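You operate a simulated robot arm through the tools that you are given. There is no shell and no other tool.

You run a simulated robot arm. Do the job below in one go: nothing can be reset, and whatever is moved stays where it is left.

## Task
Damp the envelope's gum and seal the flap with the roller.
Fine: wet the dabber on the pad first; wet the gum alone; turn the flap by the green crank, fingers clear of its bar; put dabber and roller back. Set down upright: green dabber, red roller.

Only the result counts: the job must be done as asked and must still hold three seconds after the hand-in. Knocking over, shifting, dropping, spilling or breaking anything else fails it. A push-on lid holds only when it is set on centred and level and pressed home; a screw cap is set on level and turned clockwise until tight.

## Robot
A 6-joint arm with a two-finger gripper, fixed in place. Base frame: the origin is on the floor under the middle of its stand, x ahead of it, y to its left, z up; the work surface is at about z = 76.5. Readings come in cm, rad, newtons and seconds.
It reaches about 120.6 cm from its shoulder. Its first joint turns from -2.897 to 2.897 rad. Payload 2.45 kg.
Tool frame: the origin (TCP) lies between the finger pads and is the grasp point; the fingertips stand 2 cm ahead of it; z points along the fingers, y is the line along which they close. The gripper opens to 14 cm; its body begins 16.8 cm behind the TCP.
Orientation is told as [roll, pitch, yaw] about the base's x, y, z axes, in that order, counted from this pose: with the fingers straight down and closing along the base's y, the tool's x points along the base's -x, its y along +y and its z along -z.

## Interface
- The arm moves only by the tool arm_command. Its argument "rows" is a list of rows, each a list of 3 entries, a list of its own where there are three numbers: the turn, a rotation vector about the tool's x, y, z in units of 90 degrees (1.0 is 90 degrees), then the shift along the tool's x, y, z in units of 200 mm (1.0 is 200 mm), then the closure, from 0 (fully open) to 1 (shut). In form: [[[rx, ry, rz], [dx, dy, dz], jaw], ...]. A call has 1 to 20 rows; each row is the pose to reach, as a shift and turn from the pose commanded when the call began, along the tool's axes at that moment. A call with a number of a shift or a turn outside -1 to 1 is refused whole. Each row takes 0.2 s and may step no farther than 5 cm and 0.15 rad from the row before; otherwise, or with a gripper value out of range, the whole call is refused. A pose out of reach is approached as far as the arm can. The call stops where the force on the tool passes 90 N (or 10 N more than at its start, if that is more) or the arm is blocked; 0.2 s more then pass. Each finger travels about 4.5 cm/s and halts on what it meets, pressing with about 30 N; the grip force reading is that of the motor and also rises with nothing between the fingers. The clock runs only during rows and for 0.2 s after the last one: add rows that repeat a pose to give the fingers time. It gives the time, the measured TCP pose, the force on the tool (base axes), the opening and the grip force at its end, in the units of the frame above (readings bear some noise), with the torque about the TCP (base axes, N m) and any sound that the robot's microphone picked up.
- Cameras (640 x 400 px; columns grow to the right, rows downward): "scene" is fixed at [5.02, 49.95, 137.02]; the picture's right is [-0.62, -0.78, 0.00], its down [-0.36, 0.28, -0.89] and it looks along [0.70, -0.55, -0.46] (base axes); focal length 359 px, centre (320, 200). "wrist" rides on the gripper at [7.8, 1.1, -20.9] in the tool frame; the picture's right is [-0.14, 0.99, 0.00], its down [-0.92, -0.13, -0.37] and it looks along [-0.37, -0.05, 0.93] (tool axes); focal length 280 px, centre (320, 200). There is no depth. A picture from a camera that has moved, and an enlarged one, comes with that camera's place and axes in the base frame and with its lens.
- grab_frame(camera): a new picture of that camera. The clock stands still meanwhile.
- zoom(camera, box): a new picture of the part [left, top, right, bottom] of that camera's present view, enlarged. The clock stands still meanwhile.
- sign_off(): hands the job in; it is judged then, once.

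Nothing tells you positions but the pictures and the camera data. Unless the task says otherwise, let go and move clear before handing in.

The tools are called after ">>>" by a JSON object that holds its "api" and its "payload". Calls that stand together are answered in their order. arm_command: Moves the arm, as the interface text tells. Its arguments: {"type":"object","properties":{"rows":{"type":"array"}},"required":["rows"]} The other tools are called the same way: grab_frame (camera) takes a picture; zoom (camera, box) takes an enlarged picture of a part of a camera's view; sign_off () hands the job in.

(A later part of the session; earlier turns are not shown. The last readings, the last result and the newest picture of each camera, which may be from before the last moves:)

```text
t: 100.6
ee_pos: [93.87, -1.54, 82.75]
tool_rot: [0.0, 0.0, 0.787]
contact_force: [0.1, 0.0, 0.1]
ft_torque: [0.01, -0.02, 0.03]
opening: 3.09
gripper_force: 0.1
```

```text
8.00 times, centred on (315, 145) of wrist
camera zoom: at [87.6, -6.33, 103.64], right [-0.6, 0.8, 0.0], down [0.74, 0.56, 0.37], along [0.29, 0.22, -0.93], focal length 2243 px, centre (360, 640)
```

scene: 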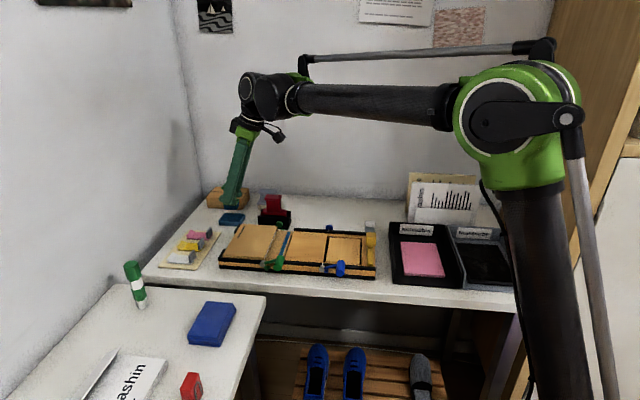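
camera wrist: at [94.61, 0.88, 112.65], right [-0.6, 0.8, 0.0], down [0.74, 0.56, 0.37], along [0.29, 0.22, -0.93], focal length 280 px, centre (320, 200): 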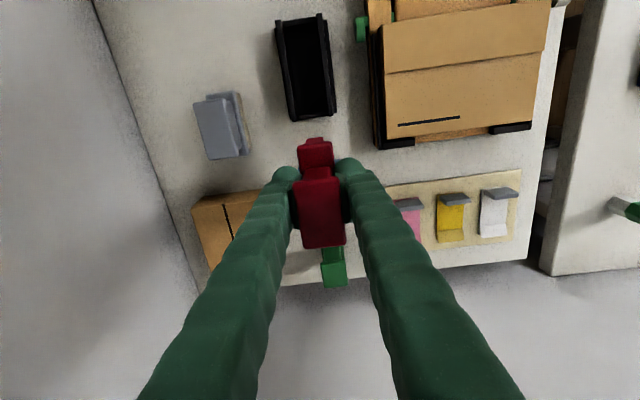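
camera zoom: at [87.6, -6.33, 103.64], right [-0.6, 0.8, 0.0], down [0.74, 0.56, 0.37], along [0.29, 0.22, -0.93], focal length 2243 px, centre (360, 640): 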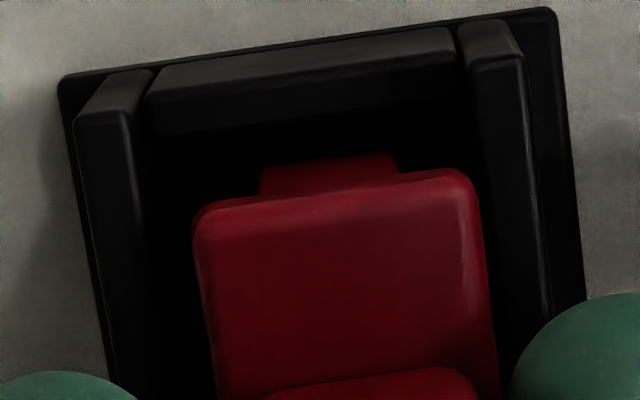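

The lean direction matched the small sideways load at each release. I'll re-grip to straighten it, null the side force, and then release the squeeze very gradually.

>>> {"api": "arm_command", "payload": {"rows": [[[0, 0, 0], [0, 0, 0], 0.8], [[0, 0, 0], [0, 0, 0], 0.82], [[0, 0, 0], [0, 0, 0], 0.84], [[0, 0, 0], [0, 0, 0], 1], [[0, 0, 0], [0, 0, 0], 1], [[0, 0, 0], [0, 0, 0], 1]]}}

>>> {"api": "arm_command", "payload": {"rows": [[[0, 0, 0], [0, 0, 0], 1]]}}

>>> {"api": "arm_command", "payload": {"rows": [[[0, 0, 0], [0, 0, 0], 1]]}}

>>> {"api": "arm_command", "payload": {"rows": [[[0, 0, 0], [0, 0, 0], 1]]}}

>>> {"api": "zoom", "payload": {"camera": "wrist", "box": [250, 120, 390, 260]}}

```text
t: 102.0
ee_pos: [93.79, -1.56, 82.79]
tool_rot: [-0.001, 0.001, 0.788]
contact_force: [-0.3, 0.2, -0.8]
ft_torque: [-0.02, 0.04, 0.02]
opening: 2.26
gripper_force: 30.1
```

```text
t: 102.4
ee_pos: [93.82, -1.52, 82.81]
tool_rot: [0.001, 0.001, 0.786]
contact_force: [0.6, -0.7, 0.3]
ft_torque: [-0.01, 0.04, 0.02]
opening: 2.29
gripper_force: 29.5
```

```text
t: 102.8
ee_pos: [93.81, -1.54, 82.85]
tool_rot: [0.001, 0.001, 0.785]
contact_force: [0.4, -0.4, -0.1]
ft_torque: [0.04, -0.03, 0.02]
opening: 2.32
gripper_force: 29.8
```

```text
t: 103.2
ee_pos: [93.82, -1.65, 82.73]
tool_rot: [0.0, 0.001, 0.786]
contact_force: [1.0, 0.0, 0.9]
ft_torque: [0.01, 0.02, -0.01]
opening: 2.26
gripper_force: 30.1
```

```text
2.86 times, centred on (320, 190) of wrist
camera zoom: at [87.6, -6.33, 103.64], right [-0.6, 0.8, 0.0], down [0.74, 0.56, 0.37], along [0.29, 0.22, -0.93], focal length 801 px, centre (320, 229)
```

zoom: 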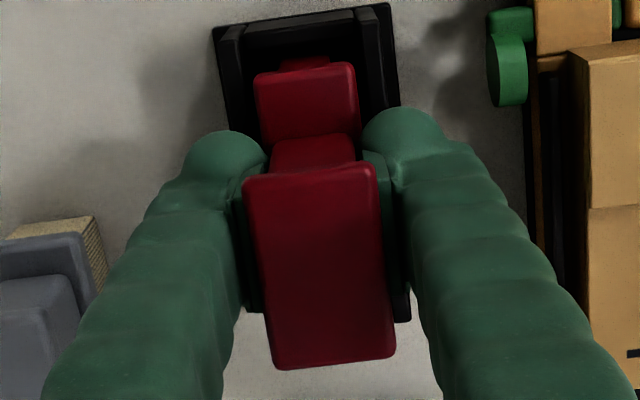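

Forces are near zero now. I'll test how the grip force falls as I raise the opening target in fine steps.

>>> {"api": "arm_command", "payload": {"rows": [[[0, 0, 0], [0, 0, 0], 0.845], [[0, 0, 0], [0, 0, 0], 0.842], [[0, 0, 0], [0, 0, 0], 0.841]]}}

>>> {"api": "arm_command", "payload": {"rows": [[[0, 0, 0], [0, 0, 0], 0.84], [[0, 0, 0], [0, 0, 0], 0.839]]}}

>>> {"api": "arm_command", "payload": {"rows": [[[0, 0, 0], [0, 0, 0], 0.8385], [[0, 0, 0], [0, 0, 0], 0.838]]}}

```text
t: 104.0
ee_pos: [93.79, -1.55, 82.65]
tool_rot: [0.001, 0.0, 0.785]
contact_force: [-0.1, -0.6, 1.4]
ft_torque: [-0.05, -0.01, -0.02]
opening: 2.32
gripper_force: 29.9
```

```text
t: 104.6
ee_pos: [93.91, -1.59, 82.84]
tool_rot: [0.001, -0.002, 0.785]
contact_force: [-0.1, 0.3, 1.2]
ft_torque: [0.01, -0.02, -0.01]
opening: 2.34
gripper_force: 0.6
```

```text
t: 105.2
ee_pos: [93.82, -1.62, 82.77]
tool_rot: [0.002, -0.001, 0.785]
contact_force: [-0.3, 0.0, 0.1]
ft_torque: [0.01, 0.02, 0.04]
opening: 2.38
gripper_force: 6.3
```

The squeeze is essentially gone. I'll check the attitude at this tiny gap.

>>> {"api": "zoom", "payload": {"camera": "wrist", "box": [250, 120, 390, 260]}}

>>> {"api": "arm_command", "payload": {"rows": [[[0, 0, 0], [0, 0, 0], 0.838], [[0, 0, 0], [0, 0, 0], 0.837], [[0, 0, 0], [0, 0, 0], 0.836], [[0, 0, 0], [0, 0, 0], 0.835], [[0, 0, 0], [0, 0, 0], 0.834], [[0, 0, 0], [0, 0, 0], 0.833]]}}

>>> {"api": "zoom", "payload": {"camera": "wrist", "box": [250, 120, 390, 260]}}

```text
2.86 times, centred on (320, 190) of wrist
camera zoom: at [87.6, -6.33, 103.64], right [-0.6, 0.8, 0.0], down [0.74, 0.56, 0.37], along [0.29, 0.22, -0.93], focal length 801 px, centre (320, 229)
```

zoom: 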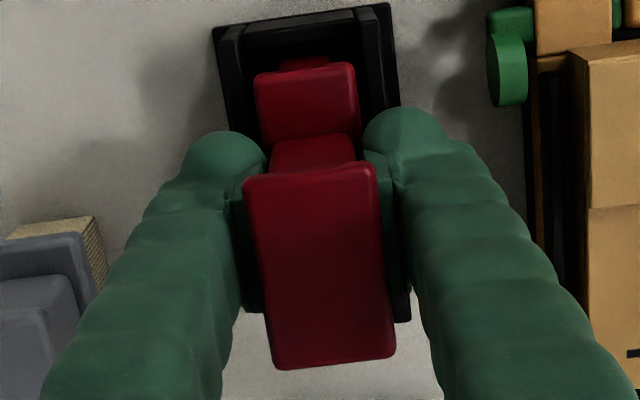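

```text
t: 106.6
ee_pos: [93.81, -1.53, 82.74]
tool_rot: [0.002, 0.0, 0.785]
contact_force: [0.0, -0.7, 1.3]
ft_torque: [-0.03, 0.01, 0.02]
opening: 2.42
gripper_force: 0.3
```

```text
2.86 times, centred on (320, 190) of wrist
camera zoom: at [87.6, -6.33, 103.64], right [-0.6, 0.8, 0.0], down [0.74, 0.56, 0.37], along [0.29, 0.22, -0.93], focal length 801 px, centre (320, 229)
```

zoom: 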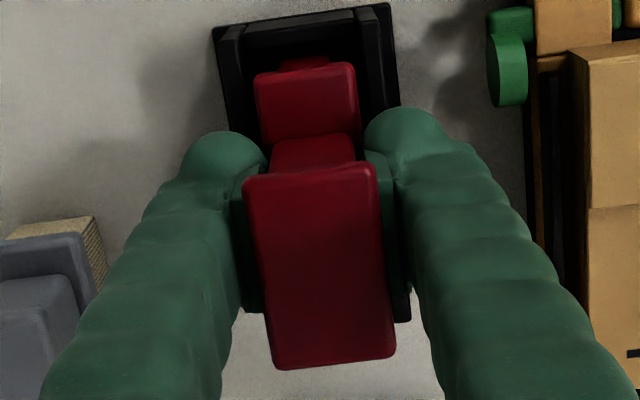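

It stays upright with the fingers slightly off. I'll keep opening in tiny steps.

>>> {"api": "arm_command", "payload": {"rows": [[[0, 0, 0], [0, 0, 0], 0.832], [[0, 0, 0], [0, 0, 0], 0.83], [[0, 0, 0], [0, 0, 0], 0.828], [[0, 0, 0], [0, 0, 0], 0.826], [[0, 0, 0], [0, 0, 0], 0.824], [[0, 0, 0], [0, 0, 0], 0.822], [[0, 0, 0], [0, 0, 0], 0.82], [[0, 0, 0], [0, 0, 0], 0.82]]}}

>>> {"api": "zoom", "payload": {"camera": "wrist", "box": [250, 120, 390, 260]}}

```text
t: 108.4
ee_pos: [93.86, -1.49, 82.78]
tool_rot: [-0.001, 0.0, 0.786]
contact_force: [0.2, -0.2, -0.3]
ft_torque: [-0.01, 0.0, -0.03]
opening: 2.45
gripper_force: 0.0
```

```text
2.86 times, centred on (320, 190) of wrist
camera zoom: at [87.6, -6.33, 103.64], right [-0.6, 0.8, 0.0], down [0.74, 0.56, 0.37], along [0.29, 0.22, -0.93], focal length 801 px, centre (320, 229)
```

zoom: 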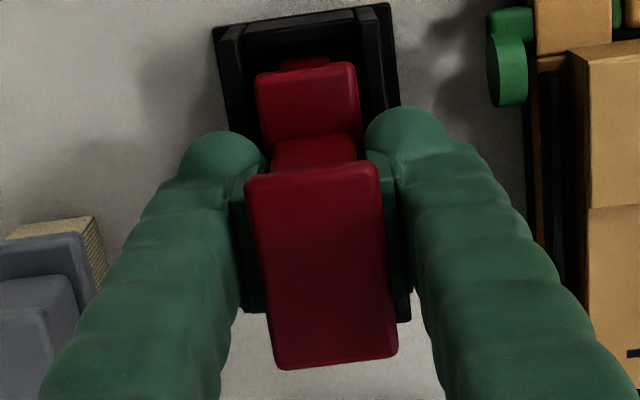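

There may be a lean of a fraction of a degree. I'll open a little further to see whether friction holds it there.

>>> {"api": "arm_command", "payload": {"rows": [[[0, 0, 0], [0, 0, 0], 0.818], [[0, 0, 0], [0, 0, 0], 0.816], [[0, 0, 0], [0, 0, 0], 0.814], [[0, 0, 0], [0, 0, 0], 0.812], [[0, 0, 0], [0, 0, 0], 0.81], [[0, 0, 0], [0, 0, 0], 0.808], [[0, 0, 0], [0, 0, 0], 0.806], [[0, 0, 0], [0, 0, 0], 0.804], [[0, 0, 0], [0, 0, 0], 0.802], [[0, 0, 0], [0, 0, 0], 0.8]]}}

>>> {"api": "zoom", "payload": {"camera": "wrist", "box": [250, 120, 390, 260]}}

```text
t: 110.6
ee_pos: [93.88, -1.57, 82.84]
tool_rot: [0.0, 0.001, 0.785]
contact_force: [-1.0, -0.1, 0.7]
ft_torque: [-0.02, 0.0, 0.02]
opening: 2.8
gripper_force: 0.1
```

```text
2.86 times, centred on (320, 190) of wrist
camera zoom: at [87.6, -6.33, 103.64], right [-0.6, 0.8, 0.0], down [0.74, 0.56, 0.37], along [0.29, 0.22, -0.93], focal length 801 px, centre (320, 229)
```

zoom: 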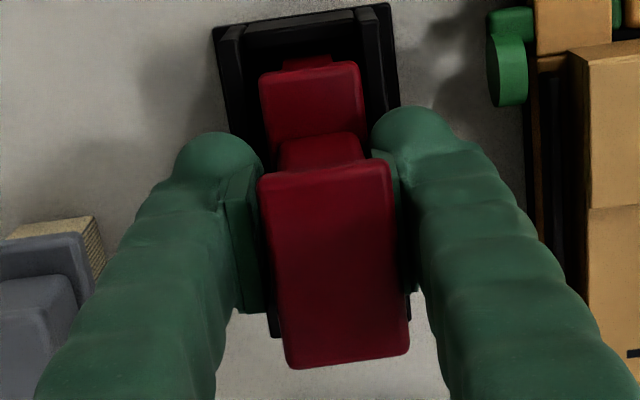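

It still follows the near finger, so it is not on its proper seat. Comparing pictures, it sits about 1 mm nearer and 1 mm higher than originally, so there is probably a shallow groove. I'll re-grip and probe slightly further from me.

>>> {"api": "arm_command", "payload": {"rows": [[[0, 0, 0], [0, 0, 0], 0.82], [[0, 0, 0], [0, 0, 0], 0.835], [[0, 0, 0], [0, 0, 0], 1], [[0, 0, 0], [0, 0, 0], 1], [[0, 0, 0], [0, 0, -0.015], 1], [[0, 0, 0], [0, -0.005, -0.015], 1], [[0, 0, 0], [0, -0.005, 0.0], 1], [[0, 0, 0], [0, -0.005, 0.005], 1], [[0, 0, 0], [0, -0.005, 0.005], 1]]}}

>>> {"api": "arm_command", "payload": {"rows": [[[0, 0, 0], [0, 0, 0], 1]]}}

```text
t: 112.6
ee_pos: [93.95, -1.74, 82.7]
tool_rot: [0.0, 0.001, 0.785]
contact_force: [4.3, -2.5, 18.9]
ft_torque: [-0.17, -0.27, -0.01]
opening: 2.27
gripper_force: 30.4
```

```text
t: 113.0
ee_pos: [93.88, -1.54, 82.76]
tool_rot: [0.0, -0.002, 0.786]
contact_force: [4.0, -2.6, 21.5]
ft_torque: [-0.19, -0.2, 0.01]
opening: 2.28
gripper_force: 30.3
```

The contact pushes the roller toward the far side, so the groove's centre lies further that way. I'll shift another 2 mm and probe again.

>>> {"api": "arm_command", "payload": {"rows": [[[0, 0, 0], [0, 0, -0.015], 1], [[0, 0, 0], [0, -0.01, -0.015], 1], [[0, 0, 0], [0, -0.01, -0.005], 1], [[0, 0, 0], [0, -0.01, 0.0], 1], [[0, 0, 0], [0, -0.01, 0.0], 1]]}}

>>> {"api": "arm_command", "payload": {"rows": [[[0, 0, 0], [0, 0, 0], 1]]}}

```text
t: 114.2
ee_pos: [93.92, -1.7, 82.7]
tool_rot: [0.0, 0.001, 0.786]
contact_force: [3.9, -0.4, 22.1]
ft_torque: [-0.11, -0.18, -0.03]
opening: 2.28
gripper_force: 29.8
```

```text
t: 114.6
ee_pos: [94.04, -1.68, 82.66]
tool_rot: [-0.001, 0.001, 0.784]
contact_force: [5.1, -0.7, 26.0]
ft_torque: [-0.1, -0.23, 0.0]
opening: 2.26
gripper_force: 30.5
```

The floor reads about the same here. I'll lift out and look into the cradle interior at high zoom for any hidden features.

>>> {"api": "arm_command", "payload": {"rows": [[[0, 0, 0], [0, 0, -0.05], 1], [[0, 0, 0], [0, 0, -0.2], 1], [[0, 0, 0], [0, 0, -0.3], 1], [[0, 0, 0], [-0.2, 0, -0.3], 1], [[0, 0, 0], [-0.4, 0, -0.3], 1], [[0, 0, 0], [-0.5, 0, -0.3], 1], [[0, 0, 0], [-0.5, 0, -0.3], 1]]}}

>>> {"api": "zoom", "payload": {"camera": "wrist", "box": [270, 0, 346, 60]}}

>>> {"api": "zoom", "payload": {"camera": "wrist", "box": [275, 50, 345, 120]}}

>>> {"api": "zoom", "payload": {"camera": "scene", "box": [262, 205, 298, 228]}}

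```text
t: 116.2
ee_pos: [101.08, 5.2, 88.69]
tool_rot: [-0.001, -0.001, 0.786]
contact_force: [1.3, 0.3, -1.7]
ft_torque: [-0.03, 0.0, 0.0]
opening: 2.27
gripper_force: 29.7
```

```text
6.67 times, centred on (308, 30) of wrist
camera zoom: at [94.84, 0.57, 109.54], right [-0.6, 0.8, 0.0], down [0.74, 0.56, 0.37], along [0.29, 0.22, -0.93], focal length 1869 px, centre (400, 1333)
```

zoom: 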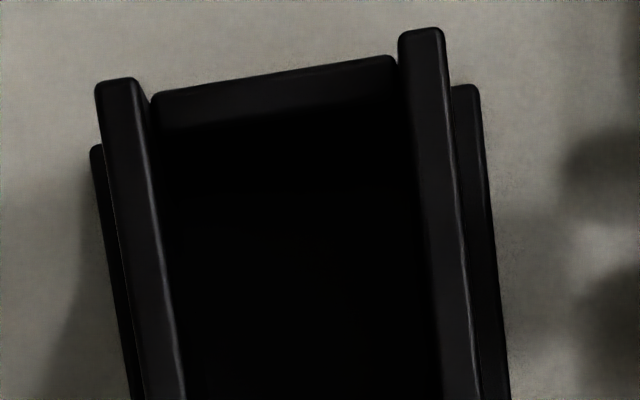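

```text
5.71 times, centred on (310, 85) of wrist
camera zoom: at [94.84, 0.57, 109.54], right [-0.6, 0.8, 0.0], down [0.74, 0.56, 0.37], along [0.29, 0.22, -0.93], focal length 1602 px, centre (377, 857)
```

zoom: 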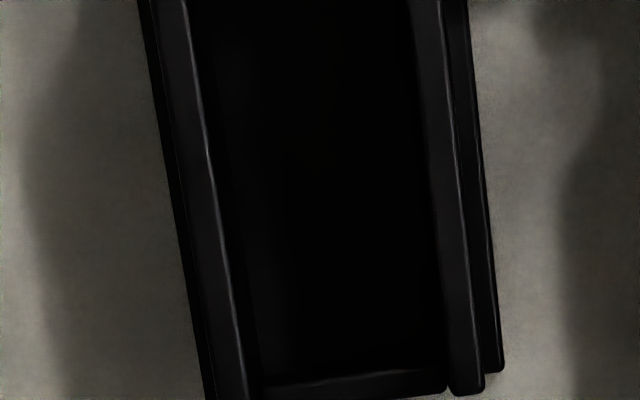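

```text
16.00 times, centred on (280, 216) of scene
camera zoom: at [5.02, 49.95, 137.02], right [-0.62, -0.78, 0.0], down [-0.36, 0.28, -0.89], along [0.7, -0.55, -0.46], focal length 5745 px, centre (960, -64)
```

zoom: 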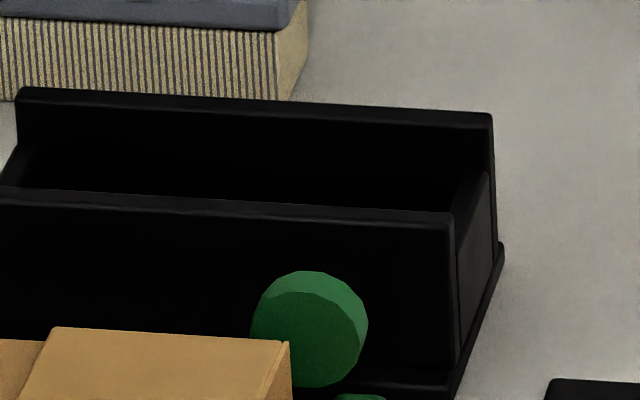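

The cradle is a plain flat-floored box, so the roller stood balanced in it. I'll return it to the cradle's centre line, level it by contact, and try a very symmetric, unloaded release.

>>> {"api": "arm_command", "payload": {"rows": [[[0, 0, 0], [0.2, 0.003, 0], 1], [[0, 0, 0], [0.4, 0.006, 0], 1], [[0, 0, 0], [0.5, 0.01, 0], 1], [[0, 0, 0], [0.5, 0.01, 0], 1], [[0, 0, 0], [0.5, 0.01, 0.15], 1], [[0, 0, 0], [0.5, 0.01, 0.25], 1], [[0, 0, 0], [0.5, 0.01, 0.285], 1], [[0, 0, 0], [0.5, 0.01, 0.285], 1]]}}

>>> {"api": "arm_command", "payload": {"rows": [[[0, 0, 0], [0, 0, 0.003], 1], [[0, 0, 0], [0, 0, 0.003], 1]]}}

>>> {"api": "zoom", "payload": {"camera": "wrist", "box": [250, 120, 390, 260]}}

>>> {"api": "zoom", "payload": {"camera": "scene", "box": [254, 185, 304, 230]}}

```text
t: 118.0
ee_pos: [93.89, -1.59, 82.99]
tool_rot: [0.0, 0.001, 0.785]
contact_force: [-0.6, -0.3, -1.2]
ft_torque: [0.02, 0.02, -0.03]
opening: 2.31
gripper_force: 29.6
```

```text
t: 118.6
ee_pos: [93.96, -1.69, 82.93]
tool_rot: [0.0, 0.002, 0.785]
contact_force: [-0.1, -0.6, -1.5]
ft_torque: [0.0, -0.02, 0.0]
opening: 2.29
gripper_force: 29.5
```

```text
2.86 times, centred on (320, 190) of wrist
camera zoom: at [87.69, -6.42, 103.84], right [-0.6, 0.8, 0.0], down [0.74, 0.56, 0.37], along [0.29, 0.22, -0.93], focal length 801 px, centre (320, 229)
```

zoom: 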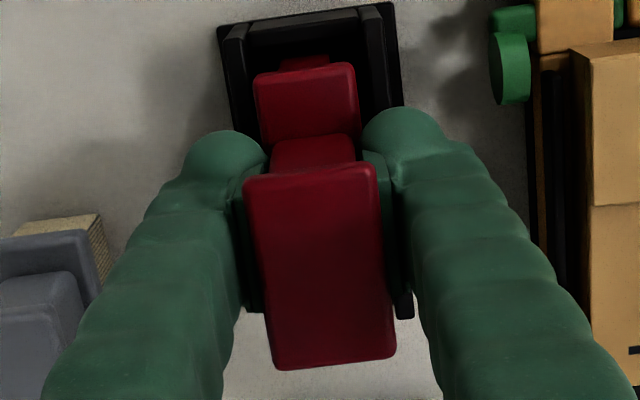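

```text
8.89 times, centred on (279, 208) of scene
camera zoom: at [5.02, 49.95, 137.02], right [-0.62, -0.78, 0.0], down [-0.36, 0.28, -0.89], along [0.7, -0.55, -0.46], focal length 3192 px, centre (684, 133)
```

zoom: 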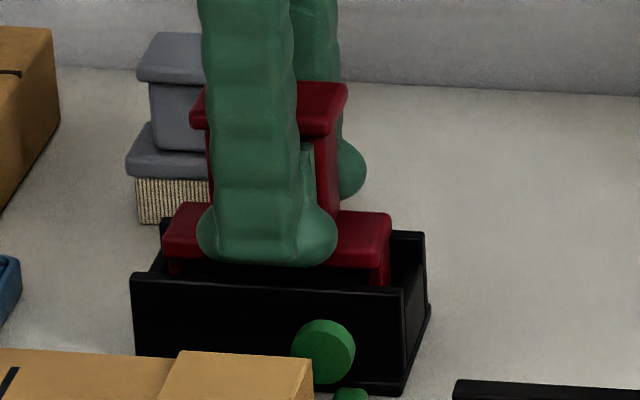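

It is still hanging about 2 mm above the floor. I'll lower in half-millimetre steps to first contact.

>>> {"api": "arm_command", "payload": {"rows": [[[0, 0, 0], [0, 0, 0.004], 1], [[0, 0, 0], [0, 0, 0.004], 1]]}}

>>> {"api": "arm_command", "payload": {"rows": [[[0, 0, 0], [0, 0, 0.003], 1], [[0, 0, 0], [0, 0, 0.003], 1]]}}

>>> {"api": "arm_command", "payload": {"rows": [[[0, 0, 0], [0, 0, 0.003], 1], [[0, 0, 0], [0, 0, 0.003], 1]]}}

```text
t: 119.2
ee_pos: [93.93, -1.68, 82.82]
tool_rot: [-0.002, -0.002, 0.785]
contact_force: [-0.5, 1.1, -1.1]
ft_torque: [0.0, -0.01, -0.02]
opening: 2.29
gripper_force: 29.6
```

```text
t: 119.8
ee_pos: [93.84, -1.67, 82.82]
tool_rot: [0.0, 0.0, 0.786]
contact_force: [-0.2, 0.5, -0.5]
ft_torque: [0.0, 0.0, 0.06]
opening: 2.27
gripper_force: 29.5
```

```text
t: 120.4
ee_pos: [94.04, -1.57, 82.75]
tool_rot: [-0.001, -0.001, 0.784]
contact_force: [-0.5, -1.1, 4.3]
ft_torque: [-0.08, 0.01, 0.01]
opening: 2.29
gripper_force: 29.8
```

First contact found. I'll back off half a millimetre so only the roller's own weight rests, and read the forces a few times.

>>> {"api": "arm_command", "payload": {"rows": [[[0, 0, 0], [0, 0, -0.002], 1], [[0, 0, 0], [0, 0, -0.002], 1]]}}

>>> {"api": "arm_command", "payload": {"rows": [[[0, 0, 0], [0, 0, 0], 1], [[0, 0, 0], [0, 0, 0], 1]]}}

>>> {"api": "arm_command", "payload": {"rows": [[[0, 0, 0], [0, 0, 0], 0.842], [[0, 0, 0], [0, 0, 0], 0.841], [[0, 0, 0], [0, 0, 0], 0.8405], [[0, 0, 0], [0, 0, 0], 0.84]]}}

>>> {"api": "zoom", "payload": {"camera": "wrist", "box": [280, 170, 360, 260]}}

```text
t: 121.0
ee_pos: [93.89, -1.51, 82.64]
tool_rot: [0.0, -0.002, 0.785]
contact_force: [0.5, 0.0, -0.3]
ft_torque: [-0.02, -0.01, -0.03]
opening: 2.29
gripper_force: 29.9
```

```text
t: 121.6
ee_pos: [93.83, -1.47, 82.78]
tool_rot: [0.002, -0.001, 0.785]
contact_force: [-0.3, 0.2, -2.6]
ft_torque: [0.0, 0.03, 0.02]
opening: 2.28
gripper_force: 29.9
```

```text
t: 122.6
ee_pos: [93.95, -1.61, 82.66]
tool_rot: [0.0, 0.0, 0.787]
contact_force: [0.5, 0.5, 0.2]
ft_torque: [0.0, 0.02, 0.01]
opening: 2.32
gripper_force: 17.3
```

```text
4.44 times, centred on (320, 215) of wrist
camera zoom: at [87.64, -6.39, 103.65], right [-0.6, 0.8, 0.0], down [0.74, 0.56, 0.37], along [0.29, 0.22, -0.93], focal length 1246 px, centre (320, 133)
```

zoom: 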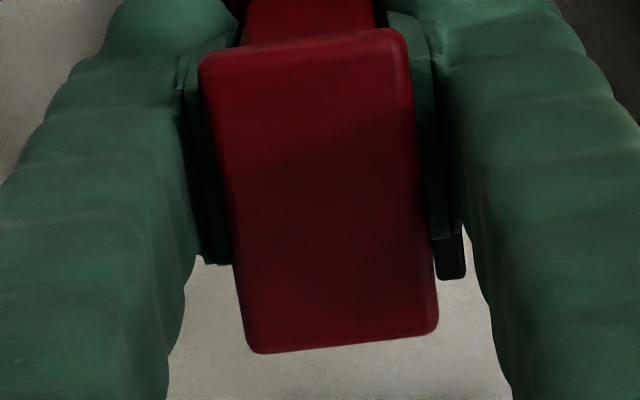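

Grip force is fading gradually. I'll continue in finer steps and watch the cap edge.

>>> {"api": "arm_command", "payload": {"rows": [[[0, 0, 0], [0, 0, 0], 0.8397], [[0, 0, 0], [0, 0, 0], 0.8394], [[0, 0, 0], [0, 0, 0], 0.8391], [[0, 0, 0], [0, 0, 0], 0.8388], [[0, 0, 0], [0, 0, 0], 0.8385], [[0, 0, 0], [0, 0, 0], 0.838], [[0, 0, 0], [0, 0, 0], 0.837], [[0, 0, 0], [0, 0, 0], 0.836]]}}

>>> {"api": "zoom", "payload": {"camera": "wrist", "box": [280, 170, 360, 260]}}

>>> {"api": "arm_command", "payload": {"rows": [[[0, 0, 0], [0, 0, 0], 0.835], [[0, 0, 0], [0, 0, 0], 0.834], [[0, 0, 0], [0, 0, 0], 0.833], [[0, 0, 0], [0, 0, 0], 0.832], [[0, 0, 0], [0, 0, 0], 0.831], [[0, 0, 0], [0, 0, 0], 0.83]]}}

>>> {"api": "zoom", "payload": {"camera": "wrist", "box": [280, 170, 360, 260]}}

```text
t: 124.4
ee_pos: [93.76, -1.69, 82.78]
tool_rot: [-0.001, -0.001, 0.785]
contact_force: [-0.1, 0.8, 0.5]
ft_torque: [0.02, 0.03, 0.0]
opening: 2.39
gripper_force: 3.3
```

```text
4.44 times, centred on (320, 215) of wrist
camera zoom: at [87.64, -6.39, 103.65], right [-0.6, 0.8, 0.0], down [0.74, 0.56, 0.37], along [0.29, 0.22, -0.93], focal length 1246 px, centre (320, 133)
```

zoom: 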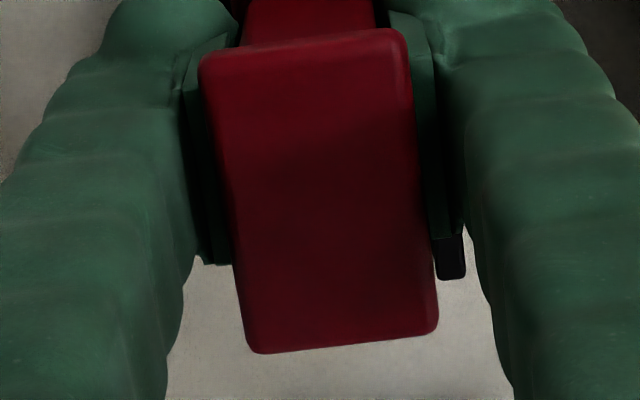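

```text
t: 125.8
ee_pos: [93.85, -1.79, 82.83]
tool_rot: [0.0, 0.0, 0.785]
contact_force: [0.1, -0.7, -0.2]
ft_torque: [0.01, 0.03, 0.01]
opening: 2.4
gripper_force: 0.7
```

```text
4.44 times, centred on (320, 215) of wrist
camera zoom: at [87.64, -6.39, 103.65], right [-0.6, 0.8, 0.0], down [0.74, 0.56, 0.37], along [0.29, 0.22, -0.93], focal length 1246 px, centre (320, 133)
```

zoom: 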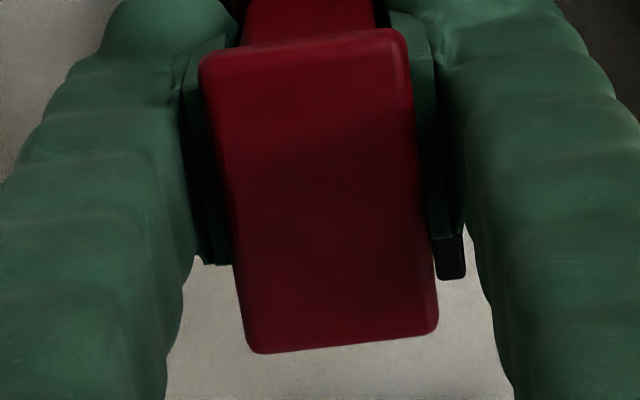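

The roller hasn't moved at all while the fingers came off. I'll continue opening in small steps.

>>> {"api": "arm_command", "payload": {"rows": [[[0, 0, 0], [0, 0, 0], 0.828], [[0, 0, 0], [0, 0, 0], 0.826], [[0, 0, 0], [0, 0, 0], 0.824], [[0, 0, 0], [0, 0, 0], 0.822], [[0, 0, 0], [0, 0, 0], 0.82], [[0, 0, 0], [0, 0, 0], 0.818], [[0, 0, 0], [0, 0, 0], 0.816], [[0, 0, 0], [0, 0, 0], 0.814]]}}

>>> {"api": "zoom", "payload": {"camera": "wrist", "box": [280, 170, 360, 260]}}

```text
t: 127.6
ee_pos: [93.88, -1.67, 82.73]
tool_rot: [0.001, 0.001, 0.785]
contact_force: [-0.9, 0.5, 0.1]
ft_torque: [0.0, -0.01, -0.05]
opening: 2.6
gripper_force: 0.1
```

```text
4.44 times, centred on (320, 215) of wrist
camera zoom: at [87.64, -6.39, 103.65], right [-0.6, 0.8, 0.0], down [0.74, 0.56, 0.37], along [0.29, 0.22, -0.93], focal length 1246 px, centre (320, 133)
```

zoom: 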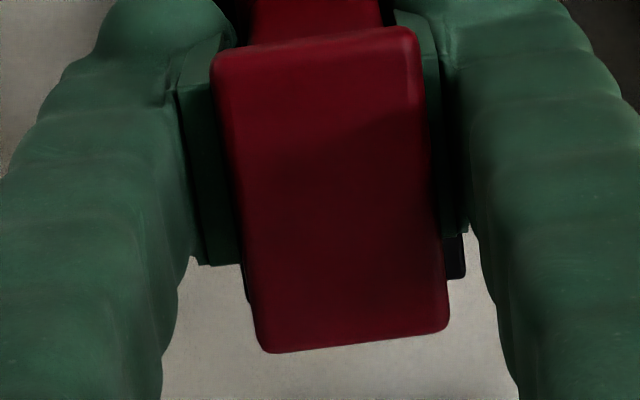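

It leans to the near side again, meaning the gripped attitude is biased by a fraction of a degree (the original stood about 0.6° further back). I'll re-grip, tilt the gripper by that amount, and release again.

>>> {"api": "arm_command", "payload": {"rows": [[[0, 0, 0], [0, 0, 0], 0.825], [[0, 0, 0], [0, 0, 0], 0.84], [[0, 0, 0], [0, 0, 0], 1], [[0, 0, 0], [0, 0, 0], 1], [[-0.0035, 0, 0], [0, 0, 0], 1], [[-0.0072, 0, 0], [0, 0, 0], 1], [[-0.0072, 0, 0], [0, 0, 0], 1]]}}

>>> {"api": "arm_command", "payload": {"rows": [[[0, 0, 0], [0, 0, 0], 0.842], [[0, 0, 0], [0, 0, 0], 0.841], [[0, 0, 0], [0, 0, 0], 0.8405], [[0, 0, 0], [0, 0, 0], 0.84], [[0, 0, 0], [0, 0, 0], 0.8395], [[0, 0, 0], [0, 0, 0], 0.839], [[0, 0, 0], [0, 0, 0], 0.8385], [[0, 0, 0], [0, 0, 0], 0.838], [[0, 0, 0], [0, 0, 0], 0.836], [[0, 0, 0], [0, 0, 0], 0.834], [[0, 0, 0], [0, 0, 0], 0.832], [[0, 0, 0], [0, 0, 0], 0.83]]}}

>>> {"api": "zoom", "payload": {"camera": "wrist", "box": [280, 170, 360, 260]}}

>>> {"api": "arm_command", "payload": {"rows": [[[0, 0, 0], [0, 0, 0], 0.828], [[0, 0, 0], [0, 0, 0], 0.826], [[0, 0, 0], [0, 0, 0], 0.824], [[0, 0, 0], [0, 0, 0], 0.822], [[0, 0, 0], [0, 0, 0], 0.82], [[0, 0, 0], [0, 0, 0], 0.818], [[0, 0, 0], [0, 0, 0], 0.816], [[0, 0, 0], [0, 0, 0], 0.814]]}}

>>> {"api": "zoom", "payload": {"camera": "wrist", "box": [280, 170, 360, 260]}}

```text
t: 129.2
ee_pos: [93.91, -1.64, 82.69]
tool_rot: [0.011, -0.001, 0.784]
contact_force: [0.1, 0.5, -0.1]
ft_torque: [-0.01, 0.02, 0.01]
opening: 2.29
gripper_force: 29.7
```

```text
t: 131.8
ee_pos: [93.96, -1.57, 82.75]
tool_rot: [0.013, -0.001, 0.785]
contact_force: [-0.2, 0.2, 1.0]
ft_torque: [0.04, 0.03, -0.03]
opening: 2.39
gripper_force: 0.8
```

```text
4.44 times, centred on (320, 215) of wrist
camera zoom: at [87.83, -6.53, 103.67], right [-0.6, 0.8, 0.01], down [0.74, 0.56, 0.37], along [0.29, 0.23, -0.93], focal length 1246 px, centre (320, 133)
```

zoom: 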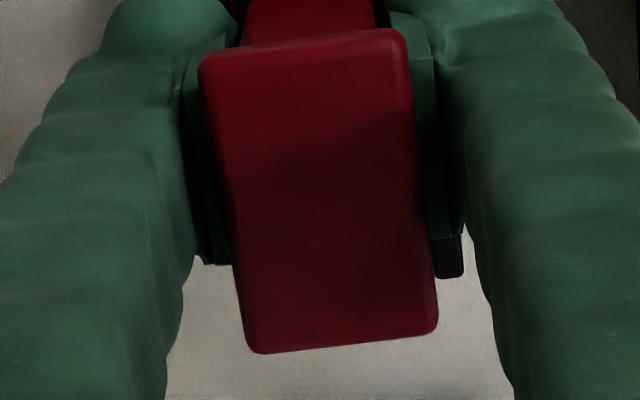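

```text
t: 133.6
ee_pos: [93.97, -1.59, 82.81]
tool_rot: [0.013, 0.002, 0.785]
contact_force: [0.8, 0.2, -0.5]
ft_torque: [0.03, 0.0, 0.01]
opening: 2.56
gripper_force: 0.0
```

```text
4.44 times, centred on (320, 215) of wrist
camera zoom: at [87.83, -6.53, 103.67], right [-0.6, 0.8, 0.01], down [0.74, 0.56, 0.37], along [0.29, 0.23, -0.93], focal length 1246 px, centre (320, 133)
```

zoom: 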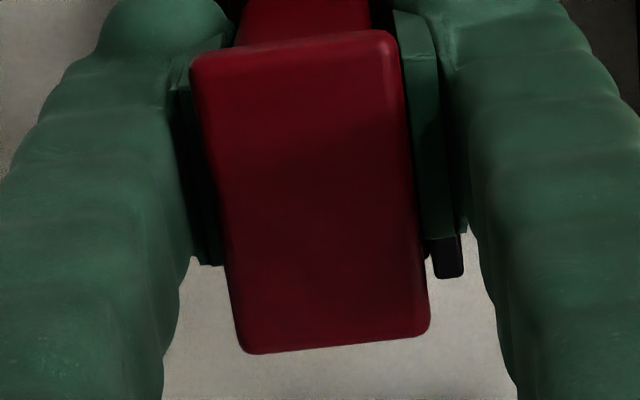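

This time it leaned to the far side, so the balance lies between. I'll try half that tilt.

>>> {"api": "arm_command", "payload": {"rows": [[[0, 0, 0], [0, 0, 0], 0.825], [[0, 0, 0], [0, 0, 0], 0.84], [[0, 0, 0], [0, 0, 0], 1], [[0, 0, 0], [0, 0, 0], 1], [[0.0018, 0, 0], [0, 0, 0], 1], [[0.0036, 0, 0], [0, 0, 0], 1], [[0.0036, 0, 0], [0, 0, 0], 1]]}}

>>> {"api": "arm_command", "payload": {"rows": [[[0, 0, 0], [0, 0, 0], 0.842], [[0, 0, 0], [0, 0, 0], 0.841], [[0, 0, 0], [0, 0, 0], 0.8405], [[0, 0, 0], [0, 0, 0], 0.84], [[0, 0, 0], [0, 0, 0], 0.8395], [[0, 0, 0], [0, 0, 0], 0.839], [[0, 0, 0], [0, 0, 0], 0.8385], [[0, 0, 0], [0, 0, 0], 0.838], [[0, 0, 0], [0, 0, 0], 0.836], [[0, 0, 0], [0, 0, 0], 0.834], [[0, 0, 0], [0, 0, 0], 0.832], [[0, 0, 0], [0, 0, 0], 0.83]]}}

>>> {"api": "arm_command", "payload": {"rows": [[[0, 0, 0], [0, 0, 0], 0.828], [[0, 0, 0], [0, 0, 0], 0.826], [[0, 0, 0], [0, 0, 0], 0.824], [[0, 0, 0], [0, 0, 0], 0.822], [[0, 0, 0], [0, 0, 0], 0.82], [[0, 0, 0], [0, 0, 0], 0.818], [[0, 0, 0], [0, 0, 0], 0.816], [[0, 0, 0], [0, 0, 0], 0.814]]}}

>>> {"api": "zoom", "payload": {"camera": "wrist", "box": [280, 170, 360, 260]}}

```text
t: 135.2
ee_pos: [93.88, -1.6, 82.82]
tool_rot: [0.005, 0.0, 0.786]
contact_force: [-0.2, -0.4, 2.1]
ft_torque: [-0.06, 0.0, 0.01]
opening: 2.28
gripper_force: 29.8
```

```text
t: 137.8
ee_pos: [93.87, -1.51, 82.75]
tool_rot: [0.006, 0.002, 0.786]
contact_force: [0.0, -0.2, 0.6]
ft_torque: [-0.01, -0.01, 0.01]
opening: 2.41
gripper_force: 0.1
```

```text
t: 139.6
ee_pos: [93.9, -1.58, 82.71]
tool_rot: [0.004, -0.001, 0.786]
contact_force: [0.6, 0.2, -0.3]
ft_torque: [0.01, 0.01, 0.01]
opening: 2.55
gripper_force: 0.1
```

```text
4.44 times, centred on (320, 215) of wrist
camera zoom: at [87.73, -6.41, 103.65], right [-0.6, 0.8, 0.01], down [0.74, 0.56, 0.37], along [0.29, 0.23, -0.93], focal length 1246 px, centre (320, 133)
```

zoom: 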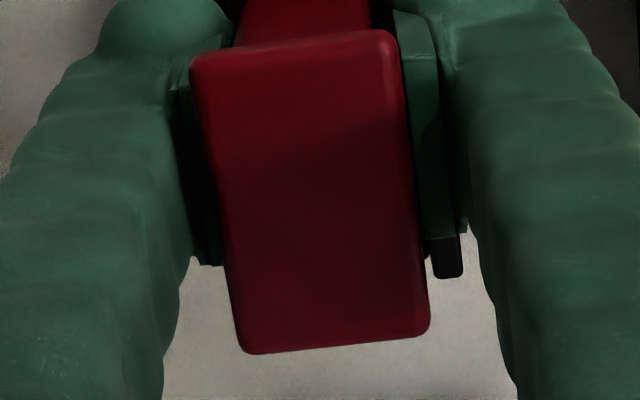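

It leaned far again, so I'll halve the tilt once more.

>>> {"api": "arm_command", "payload": {"rows": [[[0, 0, 0], [0, 0, 0], 0.825], [[0, 0, 0], [0, 0, 0], 0.84], [[0, 0, 0], [0, 0, 0], 1], [[0, 0, 0], [0, 0, 0], 1], [[0.0018, 0, 0], [0, 0, 0], 1], [[0.0018, 0, 0], [0, 0, 0], 1], [[0.0018, 0, 0], [0, 0, 0], 1]]}}

>>> {"api": "arm_command", "payload": {"rows": [[[0, 0, 0], [0, 0, 0], 0.842], [[0, 0, 0], [0, 0, 0], 0.841], [[0, 0, 0], [0, 0, 0], 0.8405], [[0, 0, 0], [0, 0, 0], 0.84], [[0, 0, 0], [0, 0, 0], 0.8395], [[0, 0, 0], [0, 0, 0], 0.839], [[0, 0, 0], [0, 0, 0], 0.8385], [[0, 0, 0], [0, 0, 0], 0.838], [[0, 0, 0], [0, 0, 0], 0.836], [[0, 0, 0], [0, 0, 0], 0.834], [[0, 0, 0], [0, 0, 0], 0.832], [[0, 0, 0], [0, 0, 0], 0.83]]}}

>>> {"api": "arm_command", "payload": {"rows": [[[0, 0, 0], [0, 0, 0], 0.828], [[0, 0, 0], [0, 0, 0], 0.826], [[0, 0, 0], [0, 0, 0], 0.824], [[0, 0, 0], [0, 0, 0], 0.822], [[0, 0, 0], [0, 0, 0], 0.82], [[0, 0, 0], [0, 0, 0], 0.818], [[0, 0, 0], [0, 0, 0], 0.816], [[0, 0, 0], [0, 0, 0], 0.814]]}}

>>> {"api": "zoom", "payload": {"camera": "wrist", "box": [280, 170, 360, 260]}}

```text
t: 141.2
ee_pos: [93.93, -1.67, 82.8]
tool_rot: [0.003, 0.0, 0.786]
contact_force: [0.0, 0.6, -0.2]
ft_torque: [0.0, -0.02, 0.0]
opening: 2.32
gripper_force: 29.8
```

```text
t: 143.8
ee_pos: [93.85, -1.56, 82.74]
tool_rot: [0.002, 0.0, 0.785]
contact_force: [0.1, -0.2, 0.8]
ft_torque: [0.03, -0.01, 0.0]
opening: 2.38
gripper_force: 0.2
```

```text
t: 145.6
ee_pos: [93.93, -1.59, 82.77]
tool_rot: [0.005, 0.002, 0.785]
contact_force: [-0.2, 0.2, 0.8]
ft_torque: [0.02, 0.03, -0.02]
opening: 2.54
gripper_force: 0.0
```

```text
4.44 times, centred on (320, 215) of wrist
camera zoom: at [87.68, -6.35, 103.67], right [-0.6, 0.8, 0.0], down [0.74, 0.56, 0.37], along [0.29, 0.22, -0.93], focal length 1246 px, centre (320, 133)
```

zoom: 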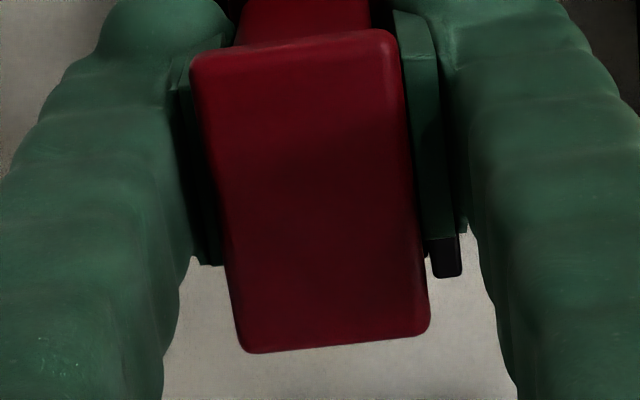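

Still far side, so the balance is very fine. I'll try one more small adjustment before settling for the stable leaning rest.

>>> {"api": "arm_command", "payload": {"rows": [[[0, 0, 0], [0, 0, 0], 0.825], [[0, 0, 0], [0, 0, 0], 0.84], [[0, 0, 0], [0, 0, 0], 1], [[0, 0, 0], [0, 0, 0], 1], [[0.0009, 0, 0], [0, 0, 0], 1], [[0.0009, 0, 0], [0, 0, 0], 1], [[0.0009, 0, 0], [0, 0, 0], 1]]}}

>>> {"api": "arm_command", "payload": {"rows": [[[0, 0, 0], [0, 0, 0], 0.842], [[0, 0, 0], [0, 0, 0], 0.841], [[0, 0, 0], [0, 0, 0], 0.8405], [[0, 0, 0], [0, 0, 0], 0.84], [[0, 0, 0], [0, 0, 0], 0.8395], [[0, 0, 0], [0, 0, 0], 0.839], [[0, 0, 0], [0, 0, 0], 0.8385], [[0, 0, 0], [0, 0, 0], 0.838], [[0, 0, 0], [0, 0, 0], 0.836], [[0, 0, 0], [0, 0, 0], 0.834], [[0, 0, 0], [0, 0, 0], 0.832], [[0, 0, 0], [0, 0, 0], 0.83]]}}

>>> {"api": "arm_command", "payload": {"rows": [[[0, 0, 0], [0, 0, 0], 0.828], [[0, 0, 0], [0, 0, 0], 0.826], [[0, 0, 0], [0, 0, 0], 0.824], [[0, 0, 0], [0, 0, 0], 0.822], [[0, 0, 0], [0, 0, 0], 0.82], [[0, 0, 0], [0, 0, 0], 0.818], [[0, 0, 0], [0, 0, 0], 0.816], [[0, 0, 0], [0, 0, 0], 0.814]]}}

>>> {"api": "zoom", "payload": {"camera": "wrist", "box": [280, 170, 360, 260]}}

```text
t: 147.2
ee_pos: [93.81, -1.51, 82.8]
tool_rot: [0.002, 0.0, 0.786]
contact_force: [-0.3, 1.0, 3.0]
ft_torque: [0.03, 0.02, 0.0]
opening: 2.27
gripper_force: 30.4
```

```text
t: 149.8
ee_pos: [93.86, -1.7, 82.88]
tool_rot: [0.002, -0.001, 0.785]
contact_force: [-0.8, 0.7, 0.3]
ft_torque: [0.03, 0.04, 0.01]
opening: 2.41
gripper_force: 0.4
```

```text
t: 151.6
ee_pos: [93.9, -1.6, 82.8]
tool_rot: [0.002, 0.0, 0.785]
contact_force: [-0.6, 0.3, -0.3]
ft_torque: [0.01, 0.0, -0.02]
opening: 2.54
gripper_force: 0.1
```

```text
4.44 times, centred on (320, 215) of wrist
camera zoom: at [87.68, -6.35, 103.65], right [-0.6, 0.8, 0.0], down [0.74, 0.56, 0.37], along [0.29, 0.22, -0.93], focal length 1246 px, centre (320, 133)
```

zoom: 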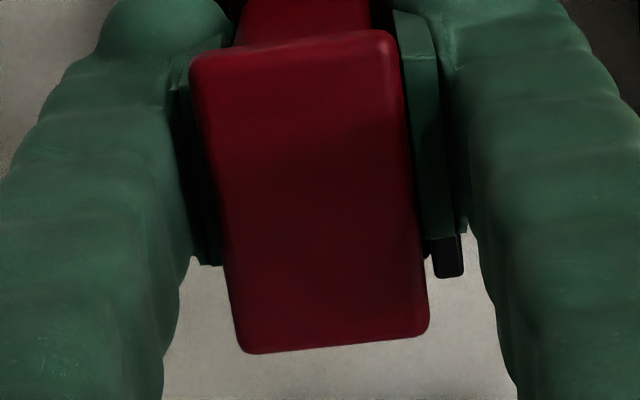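

A perfectly balanced release isn't achievable, so I'll check the natural rest. I'll open slowly and see where it settles and whether it touches the fingers.

>>> {"api": "arm_command", "payload": {"rows": [[[0, 0, 0], [0, 0, 0], 0.805], [[0, 0, 0], [0, 0, 0], 0.795], [[0, 0, 0], [0, 0, 0], 0.785], [[0, 0, 0], [0, 0, 0], 0.775], [[0, 0, 0], [0, 0, 0], 0.765], [[0, 0, 0], [0, 0, 0], 0.755], [[0, 0, 0], [0, 0, 0], 0.745], [[0, 0, 0], [0, 0, 0], 0.735], [[0, 0, 0], [0, 0, 0], 0.725], [[0, 0, 0], [0, 0, 0], 0.715], [[0, 0, 0], [0, 0, 0], 0.705], [[0, 0, 0], [0, 0, 0], 0.695], [[0, 0, 0], [0, 0, 0], 0.68], [[0, 0, 0], [0, 0, 0], 0.66], [[0, 0, 0], [0, 0, 0], 0.64], [[0, 0, 0], [0, 0, 0], 0.62], [[0, 0, 0], [0, 0, 0], 0.607], [[0, 0, 0], [0, 0, 0], 0.607]]}}

>>> {"api": "zoom", "payload": {"camera": "wrist", "box": [250, 120, 390, 260]}}

>>> {"api": "zoom", "payload": {"camera": "scene", "box": [254, 185, 304, 230]}}

```text
t: 155.4
ee_pos: [93.92, -1.6, 82.8]
tool_rot: [0.001, 0.0, 0.786]
contact_force: [0.2, 0.2, 0.8]
ft_torque: [0.0, 0.02, 0.01]
opening: 5.53
gripper_force: 0.1
```

```text
2.86 times, centred on (320, 190) of wrist
camera zoom: at [87.68, -6.35, 103.65], right [-0.6, 0.8, 0.0], down [0.74, 0.56, 0.37], along [0.29, 0.22, -0.93], focal length 801 px, centre (320, 229)
```

zoom: 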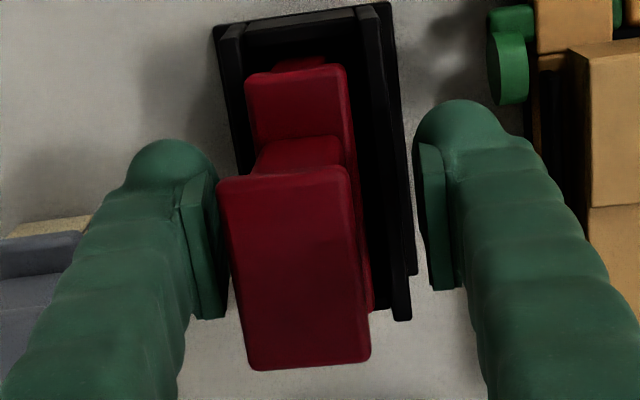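

```text
8.89 times, centred on (279, 208) of scene
camera zoom: at [5.02, 49.95, 137.02], right [-0.62, -0.78, 0.0], down [-0.36, 0.28, -0.89], along [0.7, -0.55, -0.46], focal length 3192 px, centre (684, 133)
```

zoom: 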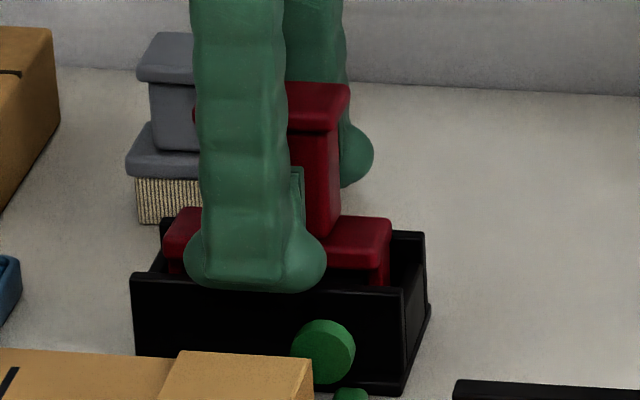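

Now it rests by itself against the far wall at a smaller lean than before, clear of the fingers. So the closer it stands to that wall, the more upright it rests, which matches the original pose. I'll re-grip and shift it toward the far wall until I feel it.

>>> {"api": "arm_command", "payload": {"rows": [[[0, 0, 0], [0, 0, 0], 0.7], [[0, 0, 0], [0, 0, 0], 0.8], [[0, 0, 0], [0, 0, 0], 0.83], [[0, 0, 0], [0, 0, 0], 1], [[0, 0, 0], [0, 0, 0], 1], [[0, 0, 0], [0, 0, 0], 1], [[0, 0, 0], [0, -0.003, 0], 1], [[0, 0, 0], [0, -0.005, 0], 1], [[0, 0, 0], [0, -0.005, 0], 1]]}}

>>> {"api": "arm_command", "payload": {"rows": [[[0, 0, 0], [0, -0.0025, 0], 1], [[0, 0, 0], [0, -0.0025, 0], 1]]}}

>>> {"api": "arm_command", "payload": {"rows": [[[0, 0, 0], [0, -0.0025, 0], 1], [[0, 0, 0], [0, -0.0025, 0], 1]]}}

```text
t: 157.4
ee_pos: [94.03, -1.62, 82.72]
tool_rot: [0.002, -0.002, 0.785]
contact_force: [-0.4, -0.5, 0.9]
ft_torque: [-0.02, -0.01, 0.01]
opening: 2.28
gripper_force: 29.9
```

```text
t: 158.0
ee_pos: [94.05, -1.7, 82.81]
tool_rot: [0.0, 0.001, 0.785]
contact_force: [-0.1, 0.6, -0.4]
ft_torque: [-0.03, 0.02, 0.01]
opening: 2.29
gripper_force: 29.5
```

```text
t: 158.6
ee_pos: [94.02, -1.62, 82.7]
tool_rot: [0.002, 0.0, 0.785]
contact_force: [1.6, 1.0, 4.9]
ft_torque: [0.05, 0.04, -0.01]
opening: 2.25
gripper_force: 29.8
```

No side contact yet. I'll continue half a millimetre at a time.

>>> {"api": "arm_command", "payload": {"rows": [[[0, 0, 0], [0, -0.0025, 0], 1], [[0, 0, 0], [0, -0.0025, 0], 1]]}}

>>> {"api": "arm_command", "payload": {"rows": [[[0, 0, 0], [0, -0.0025, 0], 1], [[0, 0, 0], [0, -0.0025, 0], 1]]}}

>>> {"api": "zoom", "payload": {"camera": "wrist", "box": [290, 120, 340, 170]}}

>>> {"api": "zoom", "payload": {"camera": "scene", "box": [254, 185, 304, 230]}}

```text
t: 159.2
ee_pos: [93.96, -1.69, 82.69]
tool_rot: [0.001, 0.0, 0.785]
contact_force: [-2.6, 1.6, 3.5]
ft_torque: [0.02, 0.07, -0.03]
opening: 2.3
gripper_force: 29.8
```

```text
t: 159.8
ee_pos: [94.09, -1.69, 82.73]
tool_rot: [0.001, -0.001, 0.786]
contact_force: [-6.7, 6.0, 2.1]
ft_torque: [0.13, 0.14, -0.01]
opening: 2.29
gripper_force: 30.1
```

```text
8.00 times, centred on (315, 145) of wrist
camera zoom: at [87.83, -6.55, 103.65], right [-0.6, 0.8, 0.0], down [0.74, 0.56, 0.37], along [0.29, 0.22, -0.93], focal length 2243 px, centre (360, 640)
```

zoom: 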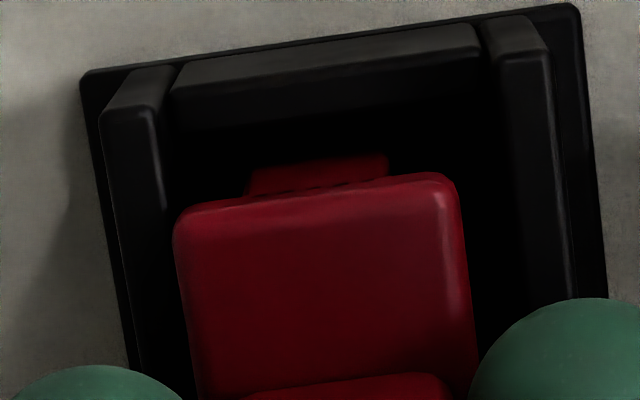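

```text
8.89 times, centred on (279, 208) of scene
camera zoom: at [5.02, 49.95, 137.02], right [-0.62, -0.78, 0.0], down [-0.36, 0.28, -0.89], along [0.7, -0.55, -0.46], focal length 3192 px, centre (684, 133)
```

zoom: 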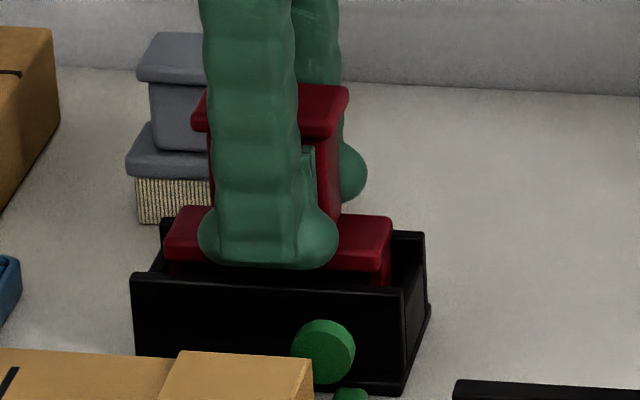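

Now the far wall pushes back on the roller's base (about 9 N), so the wall does hold it sideways. I'll back off just under a millimetre so it stands almost touching that wall, then release slowly.

>>> {"api": "arm_command", "payload": {"rows": [[[0, 0, 0], [0, 0.0028, 0], 1], [[0, 0, 0], [0, 0.0028, 0], 1], [[0, 0, 0], [0, 0.0028, 0], 1]]}}

>>> {"api": "arm_command", "payload": {"rows": [[[0, 0, 0], [0, 0, 0], 0.842], [[0, 0, 0], [0, 0, 0], 0.841], [[0, 0, 0], [0, 0, 0], 0.8405], [[0, 0, 0], [0, 0, 0], 0.84], [[0, 0, 0], [0, 0, 0], 0.8395], [[0, 0, 0], [0, 0, 0], 0.839], [[0, 0, 0], [0, 0, 0], 0.8385], [[0, 0, 0], [0, 0, 0], 0.838], [[0, 0, 0], [0, 0, 0], 0.836], [[0, 0, 0], [0, 0, 0], 0.834], [[0, 0, 0], [0, 0, 0], 0.832], [[0, 0, 0], [0, 0, 0], 0.83], [[0, 0, 0], [0, 0, 0], 0.826], [[0, 0, 0], [0, 0, 0], 0.822], [[0, 0, 0], [0, 0, 0], 0.818], [[0, 0, 0], [0, 0, 0], 0.814]]}}

>>> {"api": "zoom", "payload": {"camera": "wrist", "box": [280, 170, 360, 260]}}

```text
t: 160.6
ee_pos: [94.1, -1.7, 82.7]
tool_rot: [0.002, 0.001, 0.785]
contact_force: [-4.8, 5.9, -0.7]
ft_torque: [0.2, 0.14, -0.01]
opening: 2.29
gripper_force: 30.0
```

```text
t: 164.0
ee_pos: [94.0, -1.8, 82.76]
tool_rot: [0.001, 0.0, 0.784]
contact_force: [-0.8, -0.1, 0.5]
ft_torque: [0.0, 0.01, 0.01]
opening: 2.6
gripper_force: 0.1
```

```text
4.44 times, centred on (320, 215) of wrist
camera zoom: at [87.84, -6.58, 103.64], right [-0.6, 0.8, 0.0], down [0.74, 0.56, 0.37], along [0.29, 0.22, -0.93], focal length 1246 px, centre (320, 133)
```

zoom: 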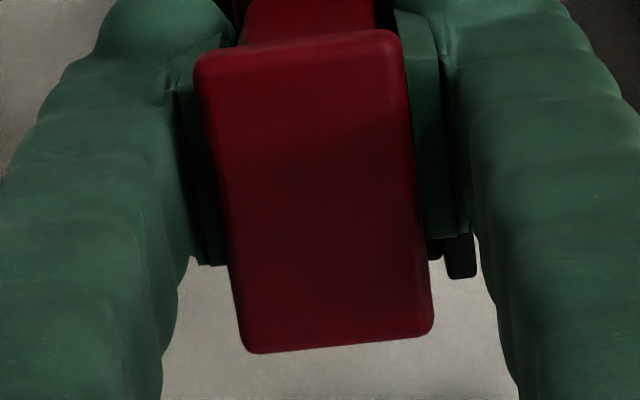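

It now leans only about half a degree, held by the wall and off the fingers. I'll open further and confirm.

>>> {"api": "arm_command", "payload": {"rows": [[[0, 0, 0], [0, 0, 0], 0.81], [[0, 0, 0], [0, 0, 0], 0.8], [[0, 0, 0], [0, 0, 0], 0.79], [[0, 0, 0], [0, 0, 0], 0.78], [[0, 0, 0], [0, 0, 0], 0.77], [[0, 0, 0], [0, 0, 0], 0.76], [[0, 0, 0], [0, 0, 0], 0.75], [[0, 0, 0], [0, 0, 0], 0.74], [[0, 0, 0], [0, 0, 0], 0.72], [[0, 0, 0], [0, 0, 0], 0.7]]}}

>>> {"api": "zoom", "payload": {"camera": "wrist", "box": [250, 120, 390, 260]}}

>>> {"api": "zoom", "payload": {"camera": "scene", "box": [254, 185, 304, 230]}}

```text
t: 166.2
ee_pos: [94.13, -1.79, 82.83]
tool_rot: [0.003, 0.0, 0.788]
contact_force: [0.9, 0.5, 0.2]
ft_torque: [0.02, -0.02, 0.0]
opening: 4.2
gripper_force: 0.1
```

```text
2.86 times, centred on (320, 190) of wrist
camera zoom: at [87.84, -6.58, 103.64], right [-0.6, 0.8, 0.0], down [0.74, 0.56, 0.37], along [0.29, 0.22, -0.93], focal length 801 px, centre (320, 229)
```

zoom: 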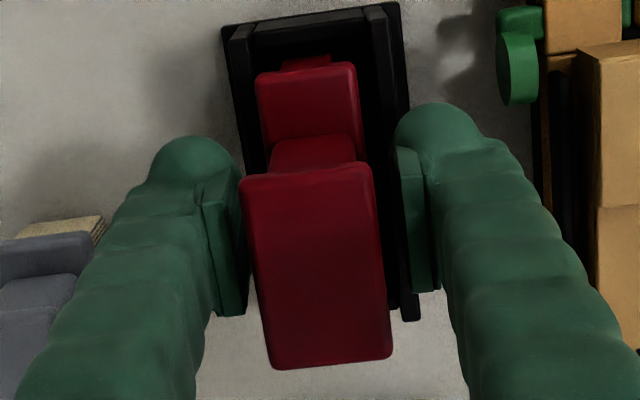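

```text
8.89 times, centred on (279, 208) of scene
camera zoom: at [5.02, 49.95, 137.02], right [-0.62, -0.78, 0.0], down [-0.36, 0.28, -0.89], along [0.7, -0.55, -0.46], focal length 3192 px, centre (684, 133)
```

zoom: 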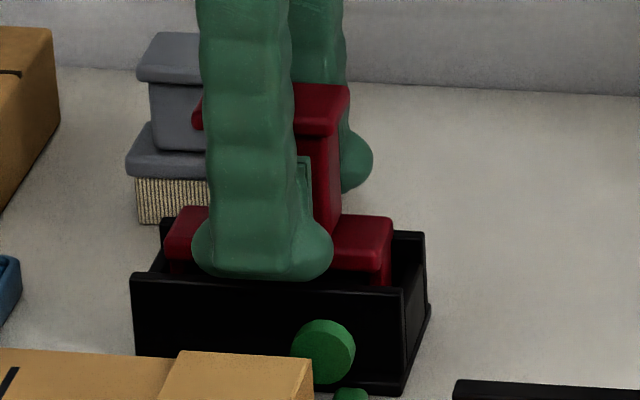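

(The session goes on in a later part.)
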